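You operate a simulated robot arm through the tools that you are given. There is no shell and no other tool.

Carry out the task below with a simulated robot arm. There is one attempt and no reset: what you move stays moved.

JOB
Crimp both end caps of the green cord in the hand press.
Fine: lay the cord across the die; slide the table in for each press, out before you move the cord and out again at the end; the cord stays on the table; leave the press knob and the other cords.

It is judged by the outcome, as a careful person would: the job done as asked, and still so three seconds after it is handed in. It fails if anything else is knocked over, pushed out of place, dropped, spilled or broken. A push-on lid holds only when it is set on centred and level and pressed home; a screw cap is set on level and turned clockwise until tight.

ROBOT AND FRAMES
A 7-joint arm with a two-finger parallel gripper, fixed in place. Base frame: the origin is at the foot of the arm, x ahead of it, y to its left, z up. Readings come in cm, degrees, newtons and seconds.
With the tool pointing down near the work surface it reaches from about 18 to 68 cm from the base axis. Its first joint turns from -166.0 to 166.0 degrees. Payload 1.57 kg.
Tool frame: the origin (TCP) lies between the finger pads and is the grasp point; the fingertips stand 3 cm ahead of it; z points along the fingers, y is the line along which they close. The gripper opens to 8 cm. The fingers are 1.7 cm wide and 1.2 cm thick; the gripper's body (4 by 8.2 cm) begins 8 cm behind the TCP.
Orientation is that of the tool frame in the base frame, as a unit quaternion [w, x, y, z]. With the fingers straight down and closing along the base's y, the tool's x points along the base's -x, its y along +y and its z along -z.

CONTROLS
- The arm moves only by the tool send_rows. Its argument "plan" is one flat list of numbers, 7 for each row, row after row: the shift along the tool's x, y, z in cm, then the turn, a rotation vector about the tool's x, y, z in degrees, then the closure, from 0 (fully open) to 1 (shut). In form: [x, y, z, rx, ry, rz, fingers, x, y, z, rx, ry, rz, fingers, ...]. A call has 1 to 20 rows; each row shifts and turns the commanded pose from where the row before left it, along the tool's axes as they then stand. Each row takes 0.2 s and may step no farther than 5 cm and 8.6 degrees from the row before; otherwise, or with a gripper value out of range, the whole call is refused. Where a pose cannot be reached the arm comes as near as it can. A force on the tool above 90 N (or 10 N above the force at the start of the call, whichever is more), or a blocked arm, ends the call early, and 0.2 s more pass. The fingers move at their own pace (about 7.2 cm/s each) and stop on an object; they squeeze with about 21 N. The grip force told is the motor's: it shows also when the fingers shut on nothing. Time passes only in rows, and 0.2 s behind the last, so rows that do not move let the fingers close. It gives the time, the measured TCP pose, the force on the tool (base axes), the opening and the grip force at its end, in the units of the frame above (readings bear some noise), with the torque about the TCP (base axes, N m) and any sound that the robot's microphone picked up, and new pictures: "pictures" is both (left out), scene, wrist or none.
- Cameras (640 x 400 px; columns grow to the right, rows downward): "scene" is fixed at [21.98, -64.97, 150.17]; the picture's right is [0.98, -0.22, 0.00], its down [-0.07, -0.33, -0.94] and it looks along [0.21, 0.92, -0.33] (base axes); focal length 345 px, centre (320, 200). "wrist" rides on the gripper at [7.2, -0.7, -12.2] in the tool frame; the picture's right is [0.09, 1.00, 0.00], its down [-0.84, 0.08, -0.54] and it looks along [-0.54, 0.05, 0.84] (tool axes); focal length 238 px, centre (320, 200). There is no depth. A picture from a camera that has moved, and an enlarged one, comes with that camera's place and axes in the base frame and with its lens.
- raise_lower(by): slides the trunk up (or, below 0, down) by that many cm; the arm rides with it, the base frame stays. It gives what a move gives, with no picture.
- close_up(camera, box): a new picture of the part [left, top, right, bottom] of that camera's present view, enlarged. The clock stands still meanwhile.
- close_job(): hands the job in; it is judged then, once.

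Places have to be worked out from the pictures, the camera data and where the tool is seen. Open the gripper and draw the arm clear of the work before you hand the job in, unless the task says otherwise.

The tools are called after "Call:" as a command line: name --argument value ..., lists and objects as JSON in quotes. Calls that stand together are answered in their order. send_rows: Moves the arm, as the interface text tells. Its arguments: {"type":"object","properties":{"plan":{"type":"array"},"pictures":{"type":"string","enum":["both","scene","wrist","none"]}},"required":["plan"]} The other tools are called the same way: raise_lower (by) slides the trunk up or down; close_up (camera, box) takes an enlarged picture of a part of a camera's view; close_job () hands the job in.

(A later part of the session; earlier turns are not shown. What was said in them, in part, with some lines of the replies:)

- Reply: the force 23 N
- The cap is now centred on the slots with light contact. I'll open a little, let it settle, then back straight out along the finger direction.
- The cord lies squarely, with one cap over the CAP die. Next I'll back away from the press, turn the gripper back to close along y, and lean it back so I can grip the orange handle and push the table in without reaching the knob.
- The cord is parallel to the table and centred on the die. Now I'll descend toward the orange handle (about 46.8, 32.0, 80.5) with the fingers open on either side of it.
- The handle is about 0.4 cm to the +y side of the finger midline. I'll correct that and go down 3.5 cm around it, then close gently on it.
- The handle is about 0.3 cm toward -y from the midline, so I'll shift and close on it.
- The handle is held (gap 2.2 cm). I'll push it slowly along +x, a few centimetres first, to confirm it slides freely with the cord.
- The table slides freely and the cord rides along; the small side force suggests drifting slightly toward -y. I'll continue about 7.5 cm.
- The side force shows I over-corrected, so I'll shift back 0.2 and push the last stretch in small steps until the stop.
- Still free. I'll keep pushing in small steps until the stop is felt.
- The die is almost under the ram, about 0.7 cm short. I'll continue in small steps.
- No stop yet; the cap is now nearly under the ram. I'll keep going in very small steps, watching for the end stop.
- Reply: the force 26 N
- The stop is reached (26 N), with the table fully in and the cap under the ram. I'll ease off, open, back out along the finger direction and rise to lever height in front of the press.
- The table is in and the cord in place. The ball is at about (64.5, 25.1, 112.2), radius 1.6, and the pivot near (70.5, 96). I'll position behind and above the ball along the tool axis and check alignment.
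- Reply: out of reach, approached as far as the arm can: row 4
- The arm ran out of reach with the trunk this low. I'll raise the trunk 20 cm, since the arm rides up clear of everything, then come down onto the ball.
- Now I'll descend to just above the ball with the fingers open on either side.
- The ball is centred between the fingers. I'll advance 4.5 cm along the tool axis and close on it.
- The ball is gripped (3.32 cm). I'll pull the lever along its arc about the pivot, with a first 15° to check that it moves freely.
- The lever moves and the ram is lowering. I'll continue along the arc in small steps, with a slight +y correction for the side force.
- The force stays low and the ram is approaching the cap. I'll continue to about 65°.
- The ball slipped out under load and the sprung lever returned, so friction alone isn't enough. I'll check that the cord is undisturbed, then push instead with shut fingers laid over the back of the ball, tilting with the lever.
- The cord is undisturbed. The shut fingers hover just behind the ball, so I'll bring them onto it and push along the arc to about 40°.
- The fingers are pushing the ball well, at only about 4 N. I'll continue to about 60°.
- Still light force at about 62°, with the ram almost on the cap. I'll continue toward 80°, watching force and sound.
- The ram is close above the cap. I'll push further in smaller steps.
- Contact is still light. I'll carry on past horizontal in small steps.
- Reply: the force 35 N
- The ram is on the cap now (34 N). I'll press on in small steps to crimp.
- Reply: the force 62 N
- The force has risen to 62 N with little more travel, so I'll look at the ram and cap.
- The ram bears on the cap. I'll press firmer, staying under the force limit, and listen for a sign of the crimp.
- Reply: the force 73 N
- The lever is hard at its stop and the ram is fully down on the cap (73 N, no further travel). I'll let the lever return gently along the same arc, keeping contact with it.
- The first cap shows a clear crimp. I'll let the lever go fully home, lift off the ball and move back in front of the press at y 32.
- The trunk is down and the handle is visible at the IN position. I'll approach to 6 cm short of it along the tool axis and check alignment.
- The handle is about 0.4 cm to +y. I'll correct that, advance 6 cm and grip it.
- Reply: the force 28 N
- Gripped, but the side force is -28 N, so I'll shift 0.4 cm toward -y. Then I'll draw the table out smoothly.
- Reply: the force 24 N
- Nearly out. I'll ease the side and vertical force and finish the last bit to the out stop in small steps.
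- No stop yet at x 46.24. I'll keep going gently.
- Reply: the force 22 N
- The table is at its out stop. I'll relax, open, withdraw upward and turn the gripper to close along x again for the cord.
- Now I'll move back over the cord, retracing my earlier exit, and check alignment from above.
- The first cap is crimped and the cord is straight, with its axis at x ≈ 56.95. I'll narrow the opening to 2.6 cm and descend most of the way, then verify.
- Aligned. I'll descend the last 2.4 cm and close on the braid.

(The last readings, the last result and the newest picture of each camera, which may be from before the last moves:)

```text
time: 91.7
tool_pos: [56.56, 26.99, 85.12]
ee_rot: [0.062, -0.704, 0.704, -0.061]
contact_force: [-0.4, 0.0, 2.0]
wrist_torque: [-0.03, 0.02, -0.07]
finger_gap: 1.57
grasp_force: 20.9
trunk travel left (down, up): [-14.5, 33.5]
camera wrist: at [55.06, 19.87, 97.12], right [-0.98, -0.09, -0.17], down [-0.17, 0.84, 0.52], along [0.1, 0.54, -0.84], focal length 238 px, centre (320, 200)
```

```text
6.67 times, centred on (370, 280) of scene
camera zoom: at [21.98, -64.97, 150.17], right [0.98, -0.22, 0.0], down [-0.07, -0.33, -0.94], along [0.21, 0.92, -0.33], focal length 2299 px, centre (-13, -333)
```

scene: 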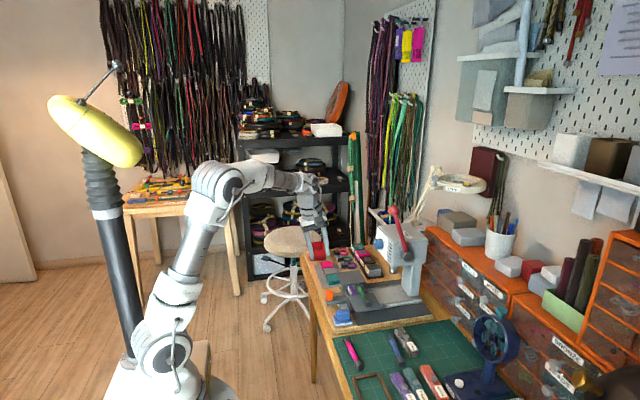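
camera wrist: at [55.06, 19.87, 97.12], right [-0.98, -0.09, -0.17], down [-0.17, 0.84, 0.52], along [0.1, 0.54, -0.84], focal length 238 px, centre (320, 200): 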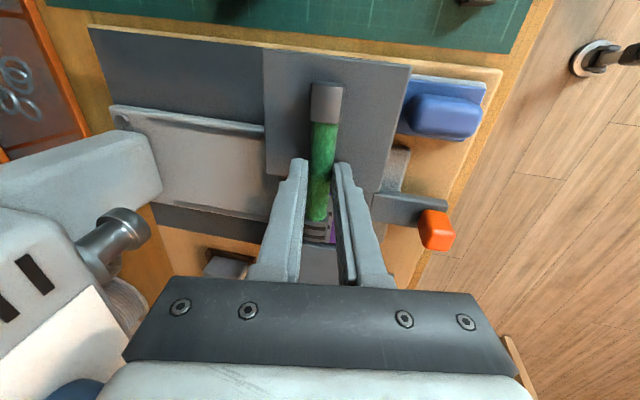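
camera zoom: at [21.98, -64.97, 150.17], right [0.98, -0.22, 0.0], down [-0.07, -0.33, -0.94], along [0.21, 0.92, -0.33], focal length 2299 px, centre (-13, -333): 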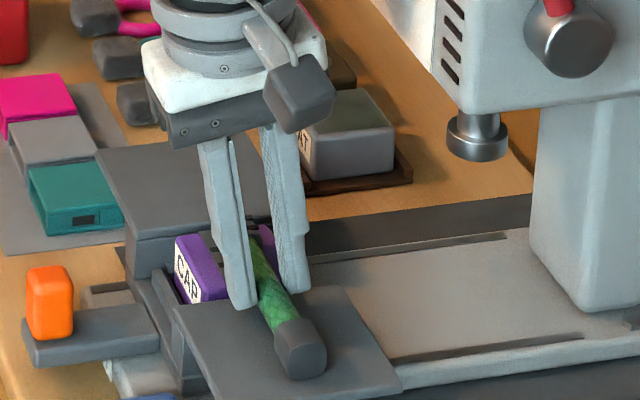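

Gripped. I'll lift 4 cm, shift the cord 9.35 cm toward +y so the other cap comes over the die, and lower part way.

Call:
send_rows --plan '[0, -0.17, -1, 0, 0, 0, 1, 0, -0.26, -1.5, 0, 0, 0, 1, 0, -0.26, -1.5, 0, 0, 0, 1, -2.5, 0, 0, 0, 0, 0, 1, -2.5, 0, 0, 0, 0, 0, 1, -2.5, 0, 0, 0, 0, 0, 1, -1.85, 0, 0, 0, 0, 0, 1, 0, 0, 0, 0, 0, 0, 1, 0, 0.26, 1.5, 0, 0, 0, 1, 0, 0.17, 1, 0, 0, 0, 1, 0, 0, 0, 0, 0, 0, 1]'

Call:
close_up --camera "wrist" --box '[240, 60, 400, 260]'

Call:
close_up --camera "scene" --box '[340, 220, 430, 310]'

```text
time: 94.1
tool_pos: [56.56, 36.37, 86.4]
ee_rot: [-0.063, 0.705, -0.704, 0.062]
contact_force: [0.0, -0.4, -0.5]
wrist_torque: [0.0, -0.04, 0.03]
finger_gap: 1.52
grasp_force: 21.2
trunk travel left (down, up): [-14.5, 33.5]
camera wrist: at [55.05, 29.34, 98.37], right [-0.98, -0.09, -0.17], down [-0.17, 0.84, 0.52], along [0.1, 0.54, -0.84], focal length 238 px, centre (320, 200)
```

scene: 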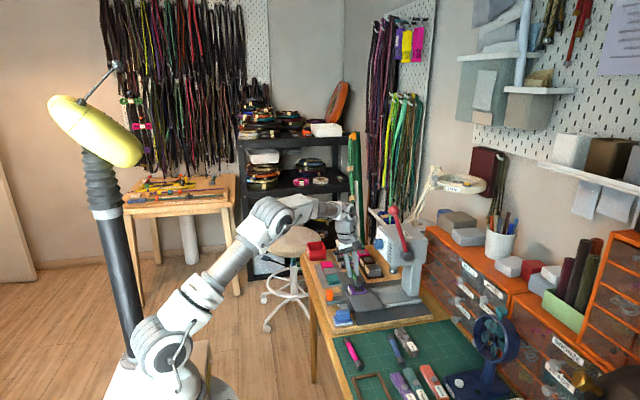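
wrist: 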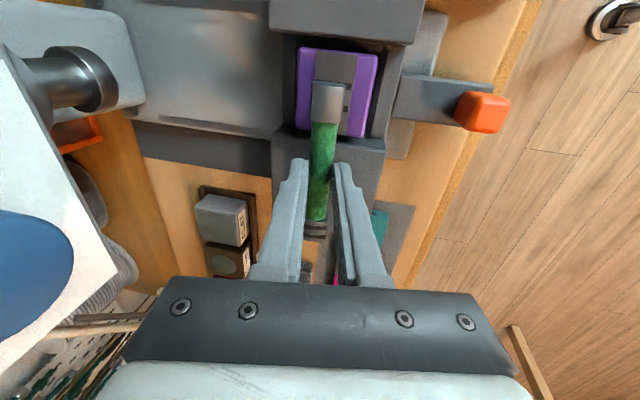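

```text
2.00 times, centred on (320, 160) of wrist
camera zoom: at [55.05, 29.34, 98.37], right [-0.98, -0.09, -0.17], down [-0.17, 0.84, 0.52], along [0.1, 0.54, -0.84], focal length 477 px, centre (320, 280)
```

zoom: 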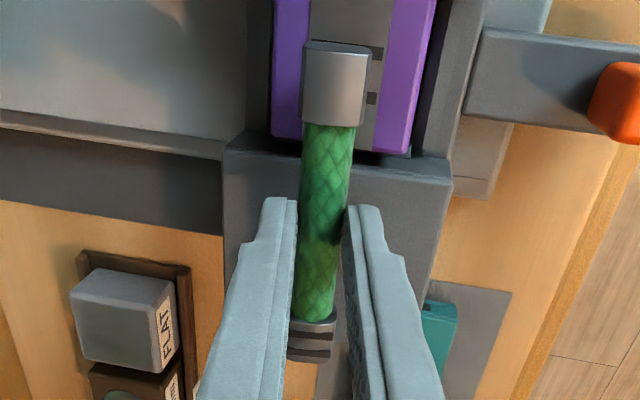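

```text
4.44 times, centred on (385, 265) of scene
camera zoom: at [21.98, -64.97, 150.17], right [0.98, -0.22, 0.0], down [-0.07, -0.33, -0.94], along [0.21, 0.92, -0.33], focal length 1533 px, centre (31, -89)
```

zoom: 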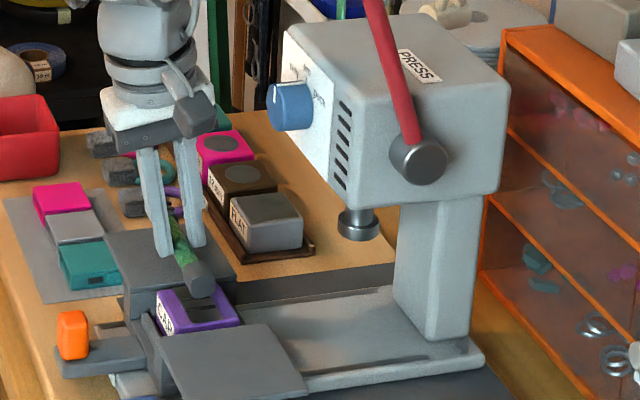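

The second cap is centred over the die (cap y ≈ 31.9, slots ≈ 31.9; x ≈ 56.8 for both). I'll lower to the pick-up height.

Call:
send_rows --plan '[0, 0.14, 0.79, 0, 0, 0, 1, 0, 0.07, 0.39, 0, 0, 0, 1, 0, 0, 0, 0, 0, 0, 1]' --pictures "none"

Call:
close_up --camera "wrist" --box '[240, 60, 400, 260]'

Call:
close_up --camera "scene" --box '[340, 250, 400, 310]'

```text
time: 94.9
tool_pos: [56.56, 36.4, 85.29]
ee_rot: [-0.063, 0.704, -0.704, 0.062]
contact_force: [-0.5, 0.6, 4.4]
wrist_torque: [-0.22, 0.03, 0.0]
finger_gap: 1.5
grasp_force: 21.3
trunk travel left (down, up): [-14.5, 33.5]
```

```text
2.00 times, centred on (320, 160) of wrist
camera zoom: at [55.01, 29.19, 97.29], right [-0.98, -0.09, -0.17], down [-0.17, 0.84, 0.52], along [0.1, 0.54, -0.84], focal length 477 px, centre (320, 280)
```

zoom: 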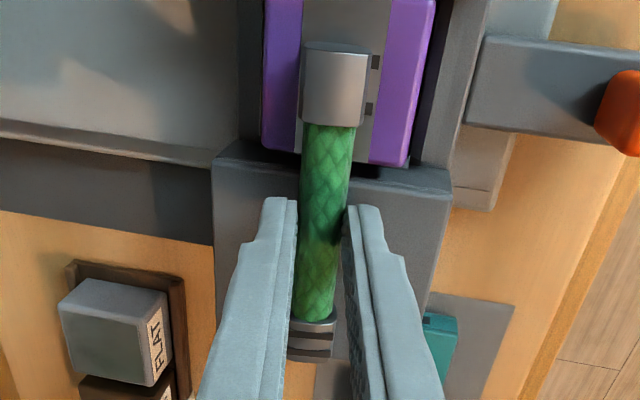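

```text
6.67 times, centred on (370, 280) of scene
camera zoom: at [21.98, -64.97, 150.17], right [0.98, -0.22, 0.0], down [-0.07, -0.33, -0.94], along [0.21, 0.92, -0.33], focal length 2299 px, centre (-13, -333)
```

zoom: 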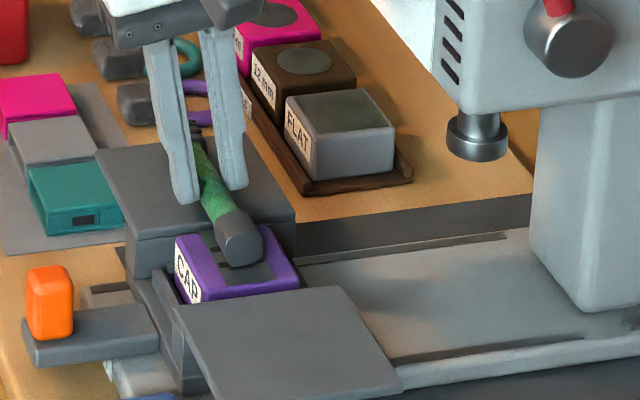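

The cap just touches the die and is centred on the slots. I'll ease it down slightly, release, and back out along the fingers.

Call:
send_rows --plan '[0, 0.02, 0.14, 0, 0, 0, 1, 0, 0, 0, 0, 0, 0, 0.8, 0, 0, -0.05, 0, 0, 0, 0.74, 0, 0, 0, 0, 0, 0, 0.7, 0, 0, -0.5, 0, 0, 0, 0.7, 0, 0, -1, 0, 0, 0, 0.65, 0, 0, -1.5, 0, 0, 0, 0.6, 0, 0, -3, 0, 0, 0, 0.5, 0, 0, -3, 0, 0, 0, 0.5, 0, 0, 0, 0, 0, 0, 0.5]' --pictures "wrist"

Call:
close_up --camera "wrist" --box '[240, 40, 400, 240]'

Call:
close_up --camera "scene" --box '[340, 240, 410, 310]'

```text
time: 97.1
tool_pos: [54.88, 36.39, 94.2]
ee_rot: [-0.062, 0.705, -0.704, 0.061]
contact_force: [-0.3, -0.7, -0.6]
wrist_torque: [0.0, 0.04, -0.03]
finger_gap: 3.98
grasp_force: 0.2
trunk travel left (down, up): [-14.5, 33.5]
camera wrist: at [53.48, 29.41, 106.14], right [-0.98, -0.09, -0.17], down [-0.17, 0.84, 0.52], along [0.1, 0.54, -0.84], focal length 238 px, centre (320, 200)
```

wrist: 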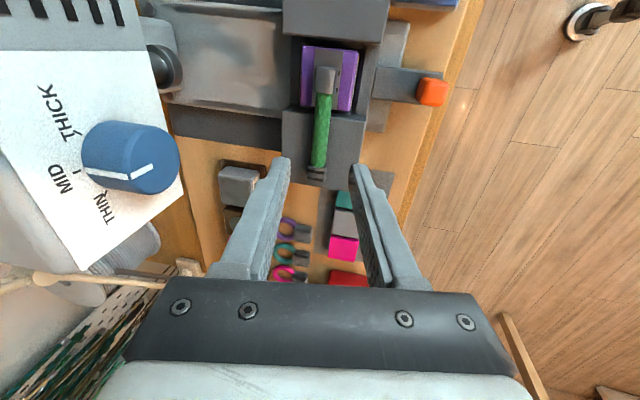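

```text
2.00 times, centred on (320, 140) of wrist
camera zoom: at [53.48, 29.41, 106.14], right [-0.98, -0.09, -0.17], down [-0.17, 0.84, 0.52], along [0.1, 0.54, -0.84], focal length 477 px, centre (320, 320)
```

zoom: 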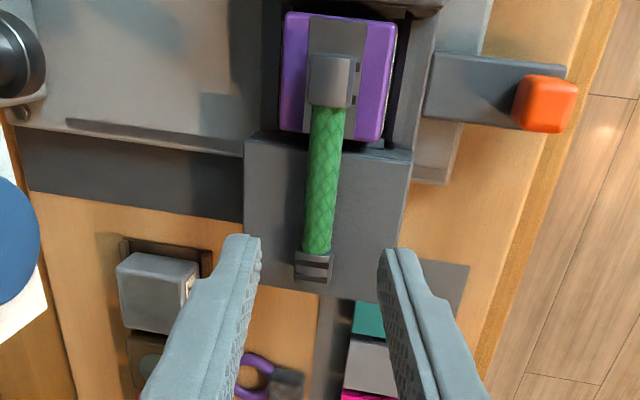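

```text
5.71 times, centred on (375, 275) of scene
camera zoom: at [21.98, -64.97, 150.17], right [0.98, -0.22, 0.0], down [-0.07, -0.33, -0.94], along [0.21, 0.92, -0.33], focal length 1971 px, centre (6, -229)
```

zoom: 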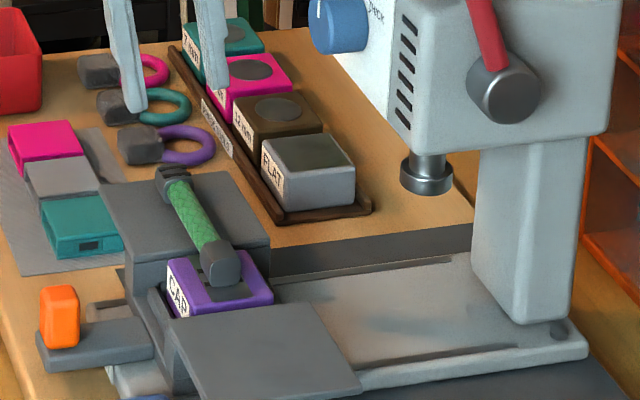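

Well placed. Now back out to the handle with the same reorientation as before.

Call:
send_rows --plan '[1.05, 2.41, -1.6, 0, 0, 0, 0.4, 1.05, 2.41, -1.6, 0, 0, 0, 0.4, 1.05, 2.41, -1.6, 0, 0, 0, 0.4, 1.05, 2.41, -1.6, 0, 0, 0, 0.4, 0, 0, 0, -5, 0, 0, 0.4, 0, 0, 0, -5, 0, 0, 0.4, 0, 0, 0, 0, 0, 8.5, 0.4, 0, 0, 0, 0, 0, 8.5, 0.4, 0, 0, 0, 0, 0, 8.5, 0.4, 0, 0, 0, 0, 0, 8.5, 0.4, 0, 0, 0, 0, 0, 8.5, 0.4, 0, 0, 0, 0, 0, 8.5, 0.4, 0, 0, 0, 0, 0, 8.5, 0.4, 0, 0, 0, 0, 0, 8.5, 0.4, 0, 0, 0, 0, 0, 8.5, 0.4, 0, 0, 0, 0, 0, 8.5, 0.4, 0, 0, 0, 0, 0, 5, 0.4, 0, 0, 0, 0, -8.5, 0, 0.4, 0, 0, 0, 0, -8.5, 0, 0.4, 0, 0, 0, 0, -8.5, 0, 0.4]' --pictures "none"

Call:
send_rows --plan '[1.06, 0, 3.1, 0, 0, 0, 0.4, 1.06, 0, 3.1, 0, 0, 0, 0.4, 1.06, 0, 3.1, 0, 0, 0, 0.4, 1.06, 0, 3.1, 0, 0, 0, 0.4, 0, 0, 0, 0, 0, 0, 0.4]' --pictures "wrist"

Call:
close_up --camera "wrist" --box '[220, 60, 420, 260]'

```text
time: 101.3
tool_pos: [44.37, 32.17, 98.88]
ee_rot: [0.221, 0.001, 0.975, -0.001]
contact_force: [0.7, -0.5, 0.2]
wrist_torque: [0.0, 0.04, 0.0]
finger_gap: 4.79
grasp_force: 0.1
trunk travel left (down, up): [-14.5, 33.5]
```

```text
time: 102.5
tool_pos: [45.91, 31.96, 85.7]
ee_rot: [0.221, 0.001, 0.975, 0.0]
contact_force: [-0.4, 0.0, 0.3]
wrist_torque: [-0.01, -0.01, -0.01]
finger_gap: 4.77
grasp_force: 0.1
trunk travel left (down, up): [-14.5, 33.5]
camera wrist: at [34.19, 31.4, 93.44], right [-0.08, 1.0, -0.04], down [0.52, 0.08, 0.85], along [0.85, 0.05, -0.53], focal length 238 px, centre (320, 200)
```

wrist: 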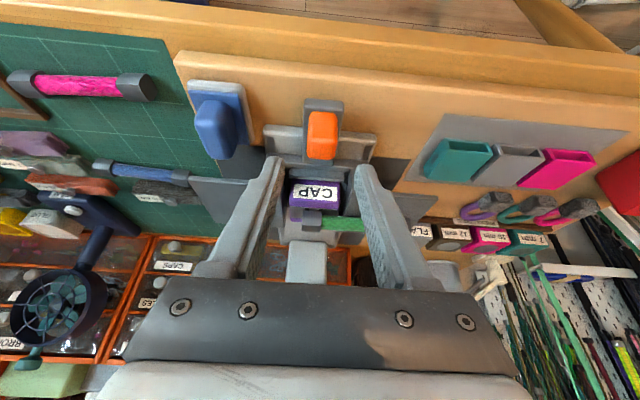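

```text
2.00 times, centred on (320, 160) of wrist
camera zoom: at [34.19, 31.4, 93.44], right [-0.08, 1.0, -0.04], down [0.52, 0.08, 0.85], along [0.85, 0.05, -0.53], focal length 477 px, centre (320, 280)
```

zoom: 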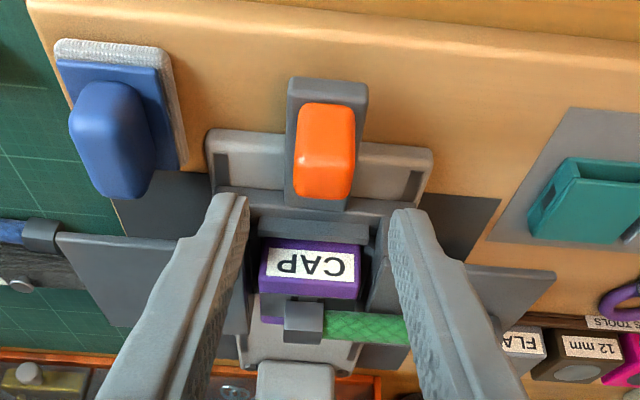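

The handle is nearly centred. I'll descend around it and grip.

Call:
send_rows --plan '[0.44, 0.12, 1.08, 0, 0, 0, 0.4, 0.44, 0, 1.08, 0, 0, 0, 0.4, 0.3, 0, 0.75, 0, 0, 0, 0.4, 0.14, 0, 0.2, 0, 0, 0, 0.4, 0, 0, 0, 0, 0, 0, 0.55, 0, 0, 0, 0, 0, 0, 0.65, 0, 0, 0, 0, 0, 0, 0.75, 0, 0, 0, 0, 0, 0, 0.85, 0, 0, 0, 0, 0, 0, 1, 0, 0, 0, 0, 0, 0, 1]' --pictures "none"

Call:
close_up --camera "scene" --box '[310, 240, 400, 320]'

```text
time: 104.7
tool_pos: [45.94, 31.93, 82.32]
ee_rot: [0.221, 0.001, 0.975, -0.001]
contact_force: [-1.2, -17.1, 0.1]
wrist_torque: [-0.25, -0.02, -0.02]
finger_gap: 2.17
grasp_force: 35.1
trunk travel left (down, up): [-14.5, 33.5]
```

```text
5.00 times, centred on (355, 280) of scene
camera zoom: at [21.98, -64.97, 150.17], right [0.98, -0.22, 0.0], down [-0.07, -0.33, -0.94], along [0.21, 0.92, -0.33], focal length 1724 px, centre (145, -200)
```

zoom: 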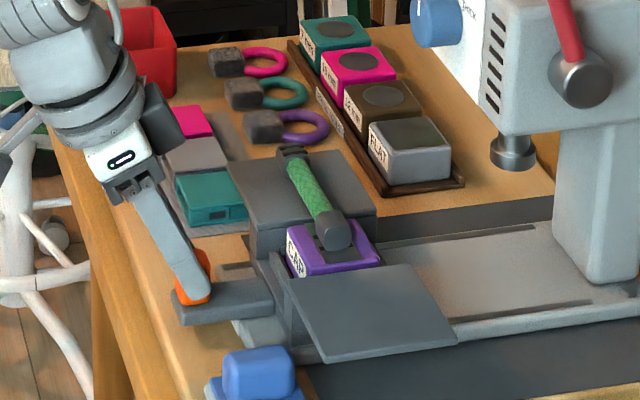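

Gripped. I'll relieve the side load and push the table in smoothly as before.

Call:
send_rows --plan '[0, -0.25, 0, 0, 0, 0, 1, -0.27, 0, 0.13, 0, 0, 0, 1, -0.45, 0, 0.215, 0, 0, 0, 1, -0.63, 0, 0.3, 0, 0, 0, 1, -0.72, 0, 0.344, 0, 0, 0, 1, -0.72, 0, 0.344, 0, 0, 0, 1, -0.72, 0, 0.344, 0, 0, 0, 1, -0.72, 0, 0.344, 0, 0, 0, 1, -0.72, 0, 0.344, 0, 0, 0, 1, -0.72, 0, 0.344, 0, 0, 0, 1, -0.72, 0, 0.344, 0, 0, 0, 1, -0.72, 0, 0.344, 0, 0, 0, 1, -0.72, 0, 0.344, 0, 0, 0, 1, -0.72, 0, 0.344, 0, 0, 0, 1, -0.72, 0, 0.344, 0, 0, 0, 1, -0.63, 0, 0.3, 0, 0, 0, 1, -0.45, 0, 0.215, 0, 0, 0, 1, -0.27, 0, 0.13, 0, 0, 0, 1, 0, 0, 0, 0, 0, 0, 1]' --pictures "none"

Call:
close_up --camera "scene" --box '[340, 230, 430, 310]'

```text
time: 108.7
tool_pos: [57.71, 31.92, 82.33]
ee_rot: [0.221, 0.0, 0.975, 0.0]
contact_force: [-1.1, -14.9, -4.8]
wrist_torque: [-0.25, 0.15, -0.11]
finger_gap: 2.15
grasp_force: 34.6
trunk travel left (down, up): [-14.5, 33.5]
```

```text
5.00 times, centred on (385, 270) of scene
camera zoom: at [21.98, -64.97, 150.17], right [0.98, -0.22, 0.0], down [-0.07, -0.33, -0.94], along [0.21, 0.92, -0.33], focal length 1724 px, centre (-5, -150)
```

zoom: 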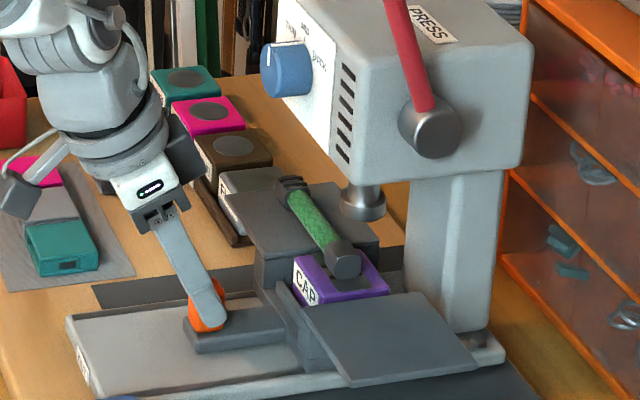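

Going well. I'll push the final stretch in small steps to the in stop.

Call:
send_rows --plan '[-0.27, -0.2, 0.13, 0, 0, 0, 1, -0.27, 0, 0.13, 0, 0, 0, 1, -0.27, 0, 0.13, 0, 0, 0, 1, -0.18, 0, 0.086, 0, 0, 0, 1, 0, 0, 0, 0, 0, 0, 1]' --pictures "none"

Call:
send_rows --plan '[-0.18, 0, 0.086, 0, 0, 0, 1, -0.18, 0, 0.086, 0, 0, 0, 1, 0, 0, 0, 0, 0, 0, 1]' --pictures "none"

Call:
close_up --camera "scene" --box '[340, 230, 430, 310]'

```text
time: 109.9
tool_pos: [58.8, 31.89, 82.33]
ee_rot: [0.221, -0.001, 0.975, 0.001]
contact_force: [-1.2, 0.2, -3.4]
wrist_torque: [-0.04, 0.98, -0.04]
finger_gap: 2.19
grasp_force: 34.5
trunk travel left (down, up): [-14.5, 33.5]
```

```text
time: 110.7
tool_pos: [58.89, 32.01, 82.3]
ee_rot: [0.221, -0.001, 0.975, 0.001]
contact_force: [-11.5, 7.1, -1.7]
wrist_torque: [0.07, -0.26, 0.03]
finger_gap: 2.2
grasp_force: 34.2
trunk travel left (down, up): [-14.5, 33.5]
```

```text
5.00 times, centred on (385, 270) of scene
camera zoom: at [21.98, -64.97, 150.17], right [0.98, -0.22, 0.0], down [-0.07, -0.33, -0.94], along [0.21, 0.92, -0.33], focal length 1724 px, centre (-5, -150)
```

zoom: 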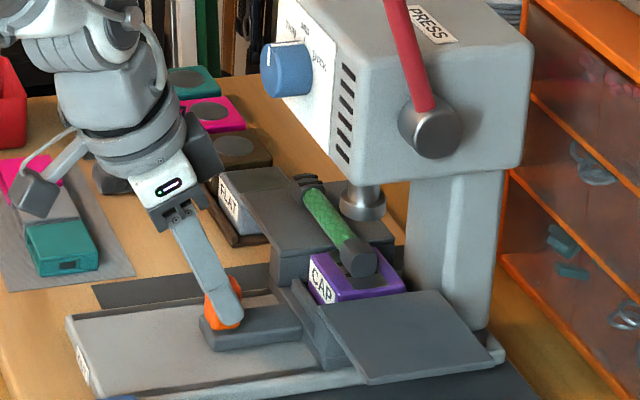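

The stop is starting to be felt (-11 N). One more nudge to confirm, then release and withdraw as before.

Call:
send_rows --plan '[-0.2, 0, 0.095, 0, 0, 0, 1, 0, 0, 0, 0, 0, 0, 1]' --pictures "none"

Call:
send_rows --plan '[0.25, -0.1, -0.12, 0, 0, 0, 1, 0, 0, 0, 0, 0, 0, 0.6, 0, 0, 0, 0, 0, 0, 0.4, 0, 0, 0, 0, 0, 0, 0.4, 0, 0, -2, 0, 0, 0, 0.4, 0, 0, -4, 0, 0, 0, 0.4, -0.5, -1, -3.93, 0, 0, 0, 0.4, -0.5, -1, -3.93, 0, 0, 0, 0.6, -0.5, -1, -3.93, 0, 0, 0, 0.8, -0.5, -1, -3.93, 0, 0, 0, 1, -0.5, -1, -3.93, 0, 0, 0, 1, -0.5, -1, -3.93, 0, 0, 0, 1, -0.5, -1, -3.93, 0, 0, 0, 1, 0, 0, 0, 0, 0, 0, 1]' --pictures "scene"

Call:
raise_lower --by 20

Call:
close_up --camera "scene" --box '[350, 230, 430, 310]'

```text
time: 111.3
tool_pos: [59.03, 31.99, 82.42]
ee_rot: [0.219, 0.0, 0.976, 0.001]
contact_force: [-26.1, 6.5, 2.0]
wrist_torque: [0.11, 0.57, -0.52]
finger_gap: 2.22
grasp_force: 35.4
trunk travel left (down, up): [-14.5, 33.5]
```

```text
time: 114.3
tool_pos: [47.9, 24.9, 114.2]
ee_rot: [0.221, 0.0, 0.975, 0.0]
contact_force: [0.0, 0.1, -0.3]
wrist_torque: [0.0, -0.05, -0.01]
finger_gap: 0.01
grasp_force: 20.7
trunk travel left (down, up): [-14.5, 33.5]
```

scene: 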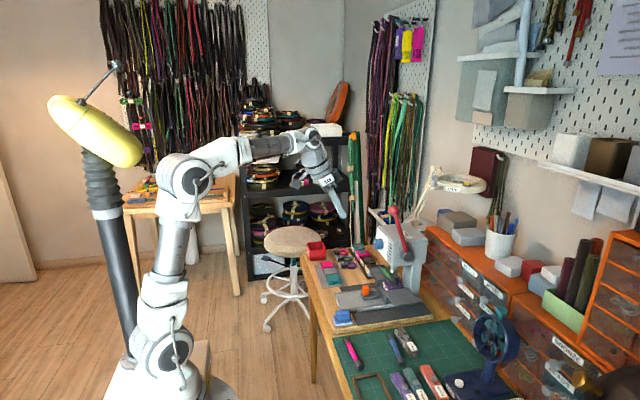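

```text
time: 116.4
tool_pos: [47.97, 24.94, 134.15]
ee_rot: [0.221, 0.0, 0.975, 0.001]
contact_force: [-0.1, 0.2, -0.4]
wrist_torque: [0.0, 0.02, -0.02]
finger_gap: 0.0
grasp_force: 20.6
trunk travel left (down, up): [-34.5, 13.5]
```

```text
5.00 times, centred on (390, 270) of scene
camera zoom: at [21.98, -64.97, 150.17], right [0.98, -0.22, 0.0], down [-0.07, -0.33, -0.94], along [0.21, 0.92, -0.33], focal length 1724 px, centre (-30, -150)
```

zoom: 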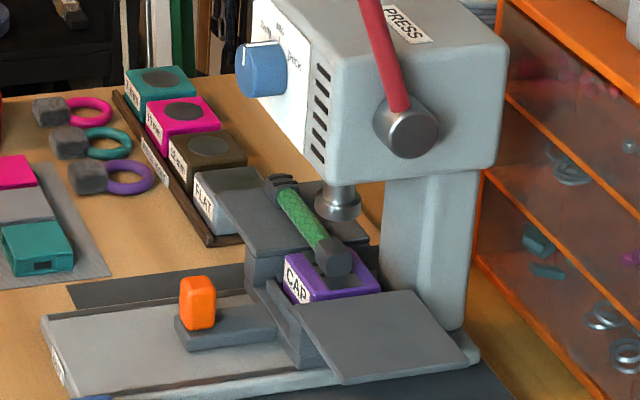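

The table is in, the cord is right, and the second cap is under the ram. The trunk is raised, so I'll go to the position behind the lever ball again.

Call:
send_rows --plan '[0, 0, 0, 0, -7.25, 0, 1, 0, 0, 0, 0, -7.25, 0, 1, -0.449, 0.035, 3.69, 0, 0, 0, 1, -0.449, 0.035, 3.69, 0, 0, 0, 1, -0.449, 0.035, 3.69, 0, 0, 0, 1, -0.449, 0.035, 3.69, 0, 0, 0, 1, -0.449, 0.035, 3.69, 0, 0, 0, 1, -0.449, 0.035, 3.69, 0, 0, 0, 1, -0.449, 0.035, 3.69, 0, 0, 0, 1, 0, 0, 0, 0, 0, 0, 1]' --pictures "wrist"

Call:
close_up --camera "scene" --box '[340, 150, 450, 260]'

```text
time: 118.6
tool_pos: [67.01, 25.39, 116.05]
ee_rot: [0.342, 0.0, 0.94, 0.0]
contact_force: [-0.1, 0.8, -0.6]
wrist_torque: [-0.01, 0.01, -0.01]
finger_gap: 0.0
grasp_force: 21.0
trunk travel left (down, up): [-34.5, 13.5]
camera wrist: at [53.61, 24.72, 120.65], right [-0.07, 1.0, -0.06], down [0.29, 0.08, 0.95], along [0.95, 0.05, -0.3], focal length 238 px, centre (320, 200)
```

wrist: 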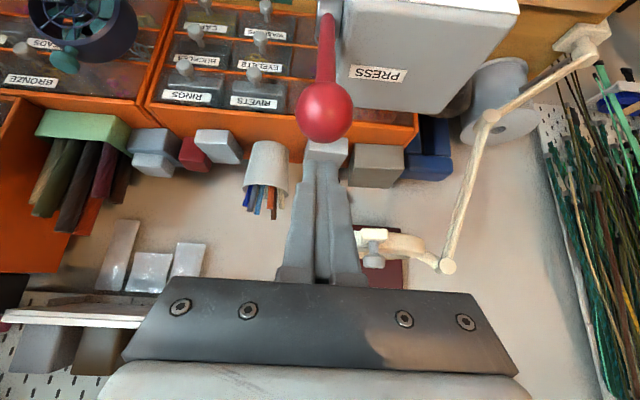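

```text
3.64 times, centred on (395, 205) of scene
camera zoom: at [21.98, -64.97, 150.17], right [0.98, -0.22, 0.0], down [-0.07, -0.33, -0.94], along [0.21, 0.92, -0.33], focal length 1254 px, centre (47, 182)
```

zoom: 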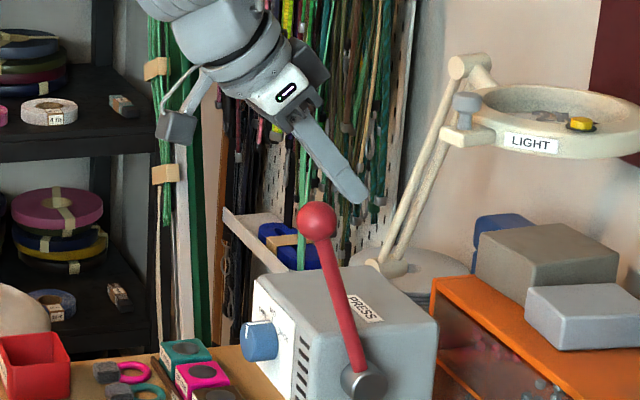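

Same pose as before. I'll bring the fingers onto the ball and push along the arc to about 60°.

Call:
send_rows --plan '[0.7, 0, 0.3, 0, 0, 0, 1, 0.7, 0, 0, 0, 0, 0, 1, 0.4, 0, 0, 0, 0, 0, 1, 0.99, 0, -0.313, 0, -1.33, 0, 1, 0.99, 0, -0.313, 0, -1.33, 0, 1, 0.99, 0, -0.313, 0, -1.33, 0, 1, 1.017, 0, -0.213, 0, -1.5, 0, 1, 1.017, 0, -0.213, 0, -1.5, 0, 1, 1.017, 0, -0.213, 0, -1.5, 0, 1, 1.03, 0, -0.117, 0, -1.33, 0, 1, 1.03, 0, -0.117, 0, -1.33, 0, 1, 1.03, 0, -0.117, 0, -1.33, 0, 1, 1.03, 0, -0.02, 0, -1.5, 0, 1, 1.03, 0, -0.02, 0, -1.5, 0, 1, 1.03, 0, -0.02, 0, -1.5, 0, 1, 0, 0, 0, 0, 0, 0, 1]' --pictures "wrist"

Call:
close_up --camera "scene" --box '[340, 180, 440, 300]'

```text
time: 122.0
tool_pos: [56.26, 25.32, 107.53]
ee_rot: [0.477, 0.0, 0.879, 0.001]
contact_force: [1.9, 0.6, 4.1]
wrist_torque: [-0.01, -0.08, 0.01]
finger_gap: 0.02
grasp_force: 20.8
trunk travel left (down, up): [-34.5, 13.5]
camera wrist: at [42.16, 24.7, 107.88], right [-0.05, 1.0, -0.08], down [0.0, 0.08, 1.0], along [1.0, 0.05, 0.0], focal length 238 px, centre (320, 200)
```

wrist: 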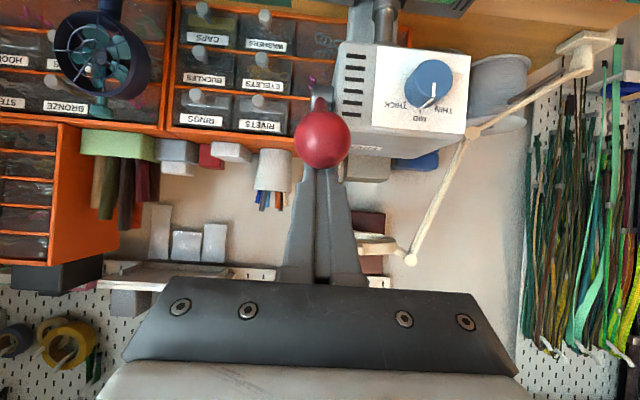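

```text
3.33 times, centred on (390, 240) of scene
camera zoom: at [21.98, -64.97, 150.17], right [0.98, -0.22, 0.0], down [-0.07, -0.33, -0.94], along [0.21, 0.92, -0.33], focal length 1150 px, centre (87, 67)
```

zoom: 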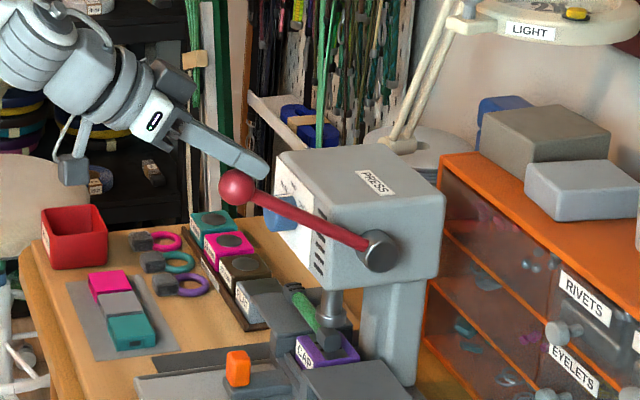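

Working as before. I'll continue through 80° onto the cap.

Call:
send_rows --plan '[1.015, 0, 0.083, 0, -1.33, 0, 1, 1.015, 0, 0.083, 0, -1.33, 0, 1, 1.015, 0, 0.083, 0, -1.33, 0, 1, 1.0, 0, 0.184, 0, -1.33, 0, 1, 1.0, 0, 0.184, 0, -1.33, 0, 1, 1.0, 0, 0.184, 0, -1.33, 0, 1, 0.97, 0, 0.267, 0, -1.6, 0, 1, 0.97, 0, 0.267, 0, -1.6, 0, 1, 0, 0, 0, 0, 0, 0, 1]' --pictures "none"

Call:
close_up --camera "scene" --box '[340, 200, 440, 300]'

```text
time: 124.0
tool_pos: [53.86, 25.16, 100.22]
ee_rot: [0.565, 0.002, 0.825, 0.001]
contact_force: [5.2, -1.6, 29.3]
wrist_torque: [-0.04, -0.34, 0.06]
finger_gap: 0.02
grasp_force: 21.1
trunk travel left (down, up): [-34.5, 13.5]
```

```text
4.00 times, centred on (390, 250) of scene
camera zoom: at [21.98, -64.97, 150.17], right [0.98, -0.22, 0.0], down [-0.07, -0.33, -0.94], along [0.21, 0.92, -0.33], focal length 1379 px, centre (40, 0)
```

zoom: 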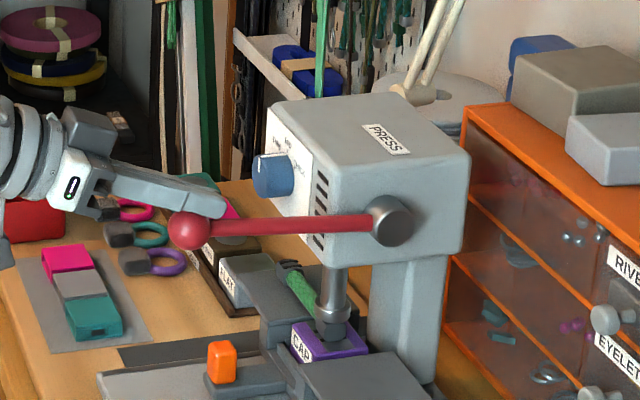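

The ram is at its end on the second cap (29 N). I'll press firmly to the same force as the first crimp.

Call:
send_rows --plan '[0.4, 0, 0.11, 0, -0.6, 0, 1, 0.4, 0, 0.11, 0, -0.6, 0, 1, 0.25, 0, 0.06, 0, 0, 0, 1, 0.15, 0, 0.04, 0, 0, 0, 1, 0, 0, 0, 0, 0, 0, 1]' --pictures "none"

Call:
close_up --camera "scene" --box '[375, 255, 415, 305]'

```text
time: 125.2
tool_pos: [53.9, 25.26, 100.08]
ee_rot: [0.583, 0.002, 0.812, 0.006]
contact_force: [5.1, 6.9, 70.5]
wrist_torque: [-0.06, -0.52, -0.35]
finger_gap: 0.01
grasp_force: 20.9
trunk travel left (down, up): [-34.5, 13.5]
```

```text
8.00 times, centred on (395, 280) of scene
camera zoom: at [21.98, -64.97, 150.17], right [0.98, -0.22, 0.0], down [-0.07, -0.33, -0.94], along [0.21, 0.92, -0.33], focal length 2759 px, centre (-280, -440)
```

zoom: 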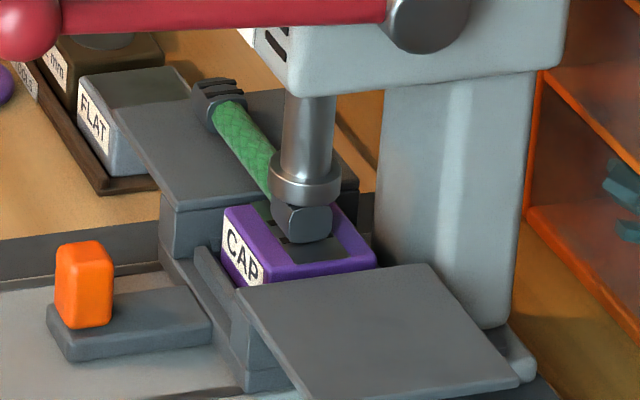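

The lever is at its stop with 70 N and the ram is pressed on the cap. I'll return it gently along the arc.

Call:
send_rows --plan '[-0.4, 0, -0.1, 0, 0, 0, 1, -0.8, 0, -0.22, 0, 1.2, 0, 1, -0.97, 0, -0.267, 0, 1.6, 0, 1, -0.97, 0, -0.267, 0, 1.6, 0, 1, -1, 0, -0.184, 0, 1.33, 0, 1, -1, 0, -0.184, 0, 1.33, 0, 1, -1, 0, -0.184, 0, 1.33, 0, 1, -1.015, 0, -0.083, 0, 1.33, 0, 1, -1.015, 0, -0.083, 0, 1.33, 0, 1, -1.015, 0, -0.083, 0, 1.33, 0, 1, -1.03, 0, 0.02, 0, 1.5, 0, 1, -1.03, 0, 0.02, 0, 1.5, 0, 1, -1.03, 0, 0.02, 0, 1.5, 0, 1, -1.03, 0, 0.117, 0, 1.33, 0, 1, -1.03, 0, 0.117, 0, 1.33, 0, 1, -1.03, 0, 0.117, 0, 1.33, 0, 1, -1.017, 0, 0.213, 0, 1.5, 0, 1, -1.017, 0, 0.213, 0, 1.5, 0, 1, -1.017, 0, 0.213, 0, 1.5, 0, 1]' --pictures "none"

Call:
close_up --camera "scene" --box '[375, 255, 415, 305]'

Call:
close_up --camera "scene" --box '[340, 190, 450, 300]'

```text
time: 129.2
tool_pos: [62.59, 25.19, 113.93]
ee_rot: [0.375, -0.001, 0.927, 0.001]
contact_force: [1.3, -0.2, 0.9]
wrist_torque: [0.05, -0.06, 0.0]
finger_gap: 0.0
grasp_force: 21.1
trunk travel left (down, up): [-34.5, 13.5]
```

```text
8.00 times, centred on (395, 280) of scene
camera zoom: at [21.98, -64.97, 150.17], right [0.98, -0.22, 0.0], down [-0.07, -0.33, -0.94], along [0.21, 0.92, -0.33], focal length 2759 px, centre (-280, -440)
```

zoom: 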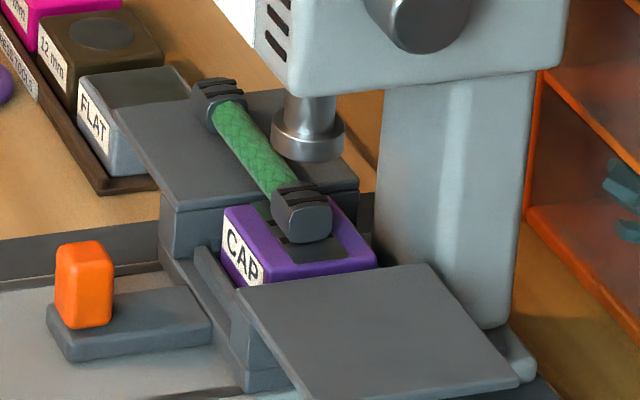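

```text
3.64 times, centred on (395, 245) of scene
camera zoom: at [21.98, -64.97, 150.17], right [0.98, -0.22, 0.0], down [-0.07, -0.33, -0.94], along [0.21, 0.92, -0.33], focal length 1254 px, centre (47, 36)
```

zoom: 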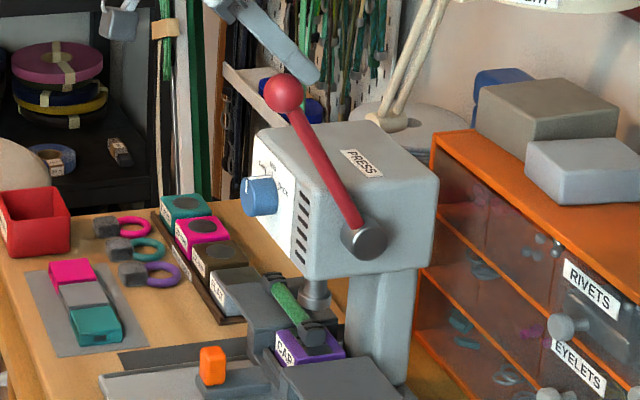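

Both caps are visibly crimped. I'll let the lever home, retreat, lower the trunk and go pull the table out.

Call:
send_rows --plan '[-0.99, 0, 0.313, 0, 1.33, 0, 1, -0.99, 0, 0.313, 0, 1.33, 0, 1, -0.99, 0, 0.313, 0, 1.33, 0, 1, -2, 0, 0, 0, 0, 0, 1, 1.34, -0.03, -2.99, 0, 0, 0, 1, 1.34, -0.03, -2.99, 0, 0, 0, 1, 1.34, -0.03, -2.99, 0, 0, 0, 1, 1.34, -0.03, -2.99, 0, 0, 0, 1, 2.04, 2.27, -1.71, 0, 0, 0, 0.7, 2.04, 2.27, -1.71, 0, 0, 0, 0.4, 2.04, 2.27, -1.71, 0, 0, 0, 0.4, 0, 0, 0, 0, 7.25, 0, 0.4, 0, 0, 0, 0, 7.25, 0, 0.4, 0, 0, 0, 0, 0, 0, 0.4]' --pictures "none"

Call:
raise_lower --by -20

```text
time: 132.2
tool_pos: [47.23, 31.91, 122.16]
ee_rot: [0.22, 0.0, 0.976, -0.001]
contact_force: [0.8, 0.1, 0.0]
wrist_torque: [-0.02, 0.04, 0.02]
finger_gap: 4.83
grasp_force: 0.1
trunk travel left (down, up): [-34.5, 13.5]
```

```text
time: 134.4
tool_pos: [47.09, 31.79, 102.22]
ee_rot: [0.22, 0.0, 0.976, 0.0]
contact_force: [-0.4, 0.3, 0.3]
wrist_torque: [-0.02, -0.02, -0.01]
finger_gap: 4.78
grasp_force: 0.1
trunk travel left (down, up): [-14.5, 33.5]
```

I'm back in front. I'll approach the handle at the in position and check.

Call:
send_rows --plan '[-0.42, 0.03, 3.44, 0, 0, 0, 0.4, -0.42, 0.03, 3.44, 0, 0, 0, 0.4, -0.42, 0.03, 3.44, 0, 0, 0, 0.4, -0.42, 0.03, 3.44, 0, 0, 0, 0.4, -0.42, 0.03, 3.44, 0, 0, 0, 0.4, 0, 0, 0, 0, 0, 0, 0.4]' --pictures "none"

Call:
close_up --camera "wrist" --box '[240, 100, 400, 260]'

```text
time: 135.8
tool_pos: [56.53, 32.23, 87.74]
ee_rot: [0.221, 0.001, 0.975, -0.001]
contact_force: [-0.9, -0.2, 0.3]
wrist_torque: [0.0, 0.03, -0.03]
finger_gap: 4.81
grasp_force: 0.2
trunk travel left (down, up): [-14.5, 33.5]
```

```text
2.50 times, centred on (320, 180) of wrist
camera zoom: at [44.79, 31.64, 95.42], right [-0.08, 1.0, -0.04], down [0.52, 0.08, 0.85], along [0.85, 0.05, -0.53], focal length 596 px, centre (320, 250)
```

zoom: 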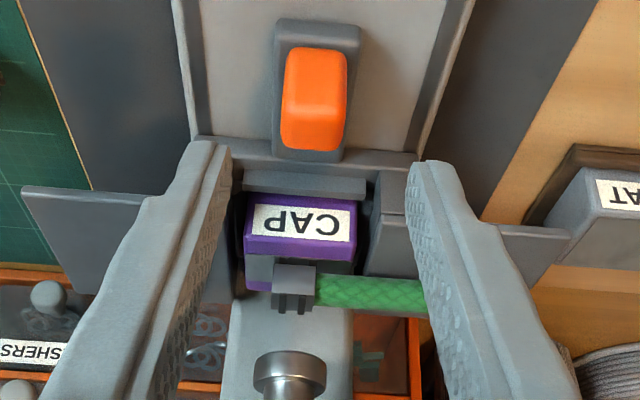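

The handle is slightly to -y of my grip line, judging from the earlier grips. I'll shift -0.35, advance and close.

Call:
send_rows --plan '[0, -0.35, 1.5, 0, 0, 0, 0.4, 0, 0, 2, 0, 0, 0, 0.4, 0, 0, 1.5, 0, 0, 0, 0.4, 0, 0, 0.9, 0, 0, 0, 0.4, 0, 0, 0, 0, 0, 0, 0.55, 0, 0, 0, 0, 0, 0, 0.65, 0, 0, 0, 0, 0, 0, 0.75, 0, 0, 0, 0, 0, 0, 0.85, 0, 0, 0, 0, 0, 0, 1, 0, 0, 0, 0, 0, 0, 1]' --pictures "none"

Call:
close_up --camera "scene" --box '[340, 230, 430, 310]'

```text
time: 138.0
tool_pos: [58.93, 31.89, 82.31]
ee_rot: [0.222, -0.001, 0.975, 0.003]
contact_force: [1.0, 20.7, -2.3]
wrist_torque: [0.24, -0.56, 0.02]
finger_gap: 2.17
grasp_force: 34.8
trunk travel left (down, up): [-14.5, 33.5]
```

```text
5.00 times, centred on (385, 270) of scene
camera zoom: at [21.98, -64.97, 150.17], right [0.98, -0.22, 0.0], down [-0.07, -0.33, -0.94], along [0.21, 0.92, -0.33], focal length 1724 px, centre (-5, -150)
```

zoom: 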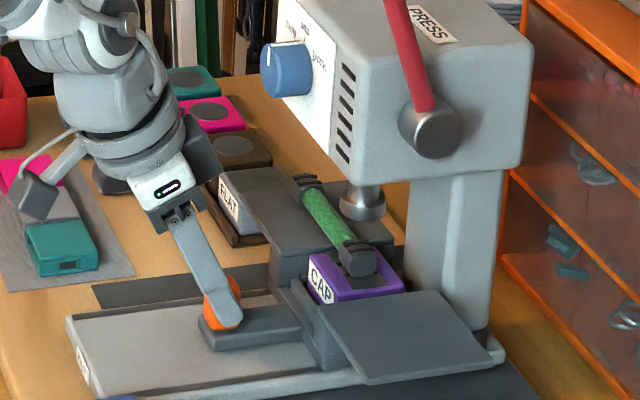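

Gripped. I'll relieve the +y side force and draw the table out smoothly.

Call:
send_rows --plan '[0, 0.27, 0, 0, 0, 0, 1, 0.27, 0, -0.13, 0, 0, 0, 1, 0.45, 0, -0.215, 0, 0, 0, 1, 0.63, 0, -0.3, 0, 0, 0, 1, 0.72, 0, -0.344, 0, 0, 0, 1, 0.72, 0, -0.344, 0, 0, 0, 1, 0.72, 0, -0.344, 0, 0, 0, 1, 0.72, 0, -0.344, 0, 0, 0, 1, 0.72, 0, -0.344, 0, 0, 0, 1, 0.72, 0, -0.344, 0, 0, 0, 1, 0.72, 0, -0.344, 0, 0, 0, 1, 0.72, 0, -0.344, 0, 0, 0, 1, 0.72, 0, -0.344, 0, 0, 0, 1, 0.72, 0, -0.344, 0, 0, 0, 1, 0.72, 0, -0.344, 0, 0, 0, 1, 0.72, 0, -0.344, 0, 0, 0, 1, 0.45, 0, -0.215, 0, 0, 0, 1, 0.27, 0, -0.13, 0, 0, 0, 1, 0, 0, 0, 0, 0, 0, 1]' --pictures "none"

Call:
close_up --camera "scene" --box '[310, 240, 400, 320]'

```text
time: 142.0
tool_pos: [47.15, 31.96, 82.28]
ee_rot: [0.22, -0.001, 0.975, 0.0]
contact_force: [1.0, 16.6, -12.1]
wrist_torque: [0.41, -0.46, 0.1]
finger_gap: 2.17
grasp_force: 34.5
trunk travel left (down, up): [-14.5, 33.5]
```

```text
5.00 times, centred on (355, 280) of scene
camera zoom: at [21.98, -64.97, 150.17], right [0.98, -0.22, 0.0], down [-0.07, -0.33, -0.94], along [0.21, 0.92, -0.33], focal length 1724 px, centre (145, -200)
```

zoom: 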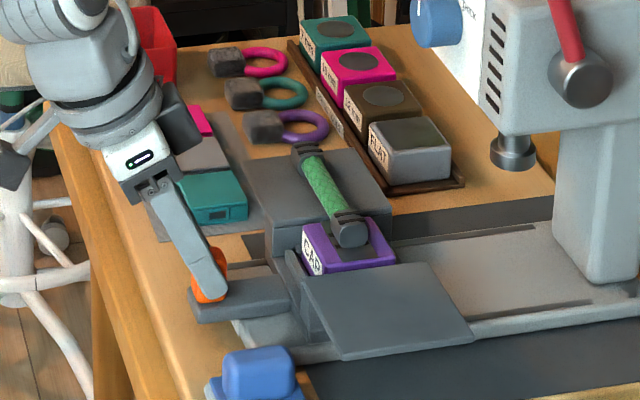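

The last centimetre to the out stop, in small steps.

Call:
send_rows --plan '[0.27, 0.15, -0.13, 0, 0, 0, 1, 0.27, 0.05, -0.13, 0, 0, 0, 1, 0.27, 0, -0.13, 0, 0, 0, 1, 0.18, 0, -0.086, 0, 0, 0, 1, 0.1, 0, -0.05, 0, 0, 0, 1, 0, 0, 0, 0, 0, 0, 1]' --pictures "none"

```text
time: 143.4
tool_pos: [46.02, 31.99, 82.3]
ee_rot: [0.22, 0.001, 0.976, -0.001]
contact_force: [1.0, -5.6, -7.7]
wrist_torque: [-0.04, -0.02, 0.0]
finger_gap: 2.16
grasp_force: 35.0
trunk travel left (down, up): [-14.5, 33.5]
```

No stop felt yet, so a few more small steps.

Call:
send_rows --plan '[0.15, 0, -0.07, 0, 0, 0, 1, 0.15, 0, -0.07, 0, 0, 0, 1, 0.15, 0, -0.07, 0, 0, 0, 1, 0, 0, 0, 0, 0, 0, 1]' --pictures "none"

Call:
close_up --camera "scene" --box '[310, 240, 400, 320]'

```text
time: 144.4
tool_pos: [45.61, 31.92, 82.39]
ee_rot: [0.222, 0.001, 0.975, 0.0]
contact_force: [26.6, -5.2, -4.3]
wrist_torque: [-0.55, -0.45, 0.28]
finger_gap: 2.16
grasp_force: 35.1
trunk travel left (down, up): [-14.5, 33.5]
```

```text
5.00 times, centred on (355, 280) of scene
camera zoom: at [21.98, -64.97, 150.17], right [0.98, -0.22, 0.0], down [-0.07, -0.33, -0.94], along [0.21, 0.92, -0.33], focal length 1724 px, centre (145, -200)
```

zoom: 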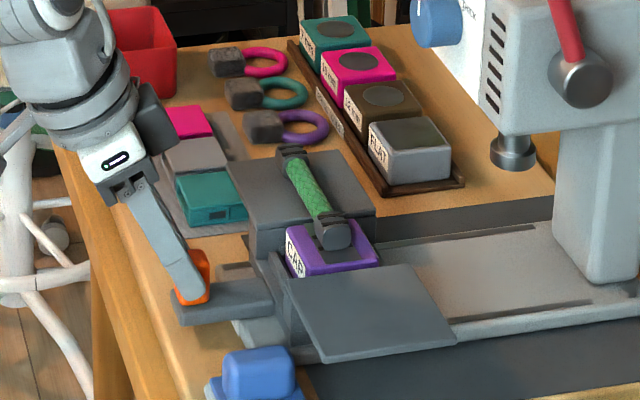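

The out stop is reached (26.6 N) and both crimped caps are visible with the cord on the table. I'll ease off, open, and withdraw the arm up and clear.

Call:
send_rows --plan '[-0.32, -0.05, 0.15, 0, 0, 0, 1, 0, 0, 0, 0, 0, 0, 0.6, 0, 0, 0, 0, 0, 0, 0.4, 0, 0, 0, 0, 0, 0, 0.4, 0, 0, -2, 0, 0, 0, 0.3, 0, 0, -4, 0, 0, 0, 0.1, -1.435, 0, -3, 0, 0, 0, 0, -1.435, 0, -3, 0, 0, 0, 0, -1.435, 0, -3, 0, 0, 0, 0, -1, 0, -3.5, 0, 0, 0, 0, 0, 0, -4, 0, 0, 0, 0, 0, 0, 0, 0, 0, 0, 0]'

Call:
close_up --camera "scene" --box '[310, 190, 440, 320]'

Call:
close_up --camera "wrist" --box '[220, 40, 420, 220]'

Call:
close_up --camera "scene" --box '[310, 300, 520, 400]'

```text
time: 147.0
tool_pos: [41.2, 31.89, 104.74]
ee_rot: [0.22, 0.002, 0.975, -0.001]
contact_force: [1.2, -1.0, -0.2]
wrist_torque: [-0.03, 0.02, 0.0]
finger_gap: 8.01
grasp_force: 0.1
trunk travel left (down, up): [-14.5, 33.5]
camera wrist: at [29.57, 31.38, 112.55], right [-0.08, 1.0, -0.04], down [0.52, 0.08, 0.85], along [0.85, 0.04, -0.53], focal length 238 px, centre (320, 200)
```

scene: 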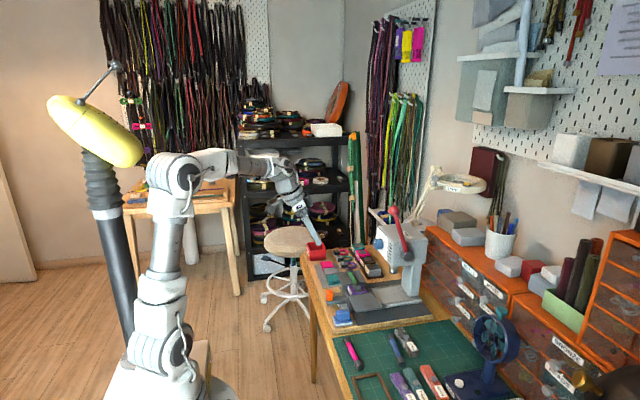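
wrist: 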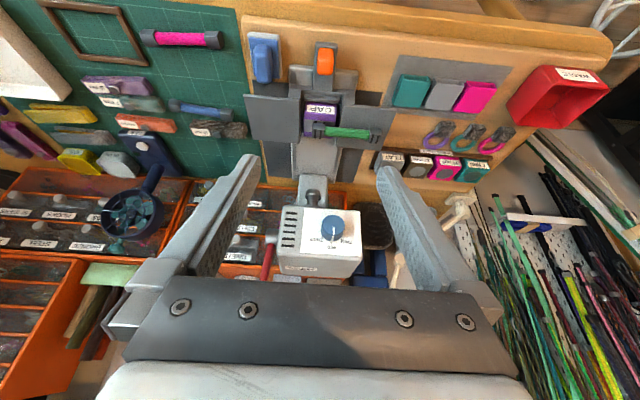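

```text
3.08 times, centred on (375, 255) of scene
camera zoom: at [21.98, -64.97, 150.17], right [0.98, -0.22, 0.0], down [-0.07, -0.33, -0.94], along [0.21, 0.92, -0.33], focal length 1061 px, centre (151, 31)
```

zoom: 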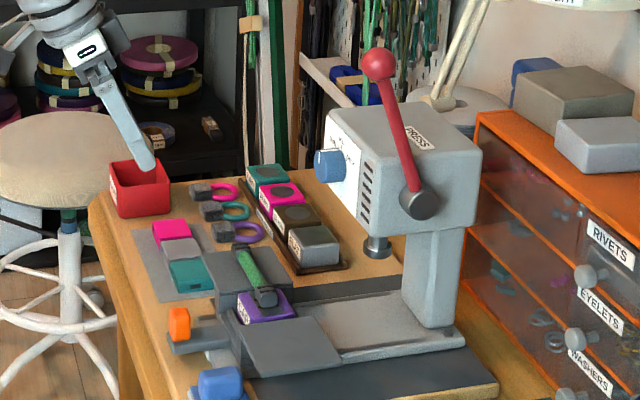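

```text
2.22 times, centred on (320, 130) of wrist
camera zoom: at [29.57, 31.38, 112.55], right [-0.08, 1.0, -0.04], down [0.52, 0.08, 0.85], along [0.85, 0.04, -0.53], focal length 530 px, centre (320, 356)
```

zoom: 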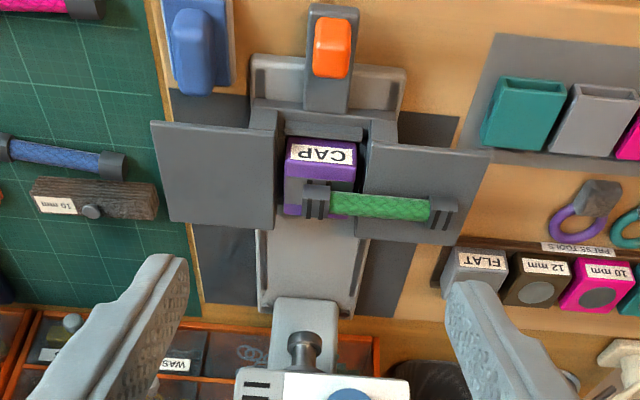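

```text
3.05 times, centred on (415, 350) of scene
camera zoom: at [21.98, -64.97, 150.17], right [0.98, -0.22, 0.0], down [-0.07, -0.33, -0.94], along [0.21, 0.92, -0.33], focal length 1051 px, centre (30, -257)
```

zoom: 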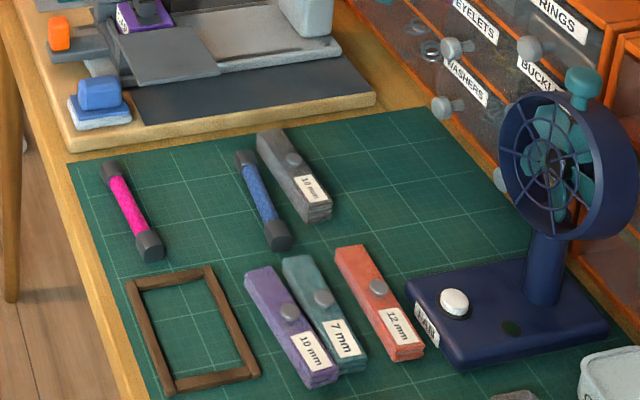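

Both caps are crimped, the table is fully out with the cord lying on it, and the lever is home. The knob and other cords haven't moved, and the arm is open and clear. I'm handing in the job.

Call:
close_job

```text
The job is handed in.
```

Both end caps of the green cord are crimped in the hand press, and I've handed the job in. The result of the judging hasn't come back.

- **Crimps:** each cap was laid across the CAP die, the table slid in to its stop, and the lever pressed to its end at about 70 N. Both caps show the crimp marks in the pictures.
- **Table:** it was out before I moved the cord between presses. It is now back at its out stop with the cord lying on it.
- **Everything else:** I did not touch the press knob or the other cords, and the last pictures show nothing knocked over or moved. The arm is open and clear of the press.

On the first press, the lever ball slipped out of the gripper and the lever sprang back before the cap was crimped. The cord stayed in place, so I pushed the lever with the fingers shut instead and both presses went through.
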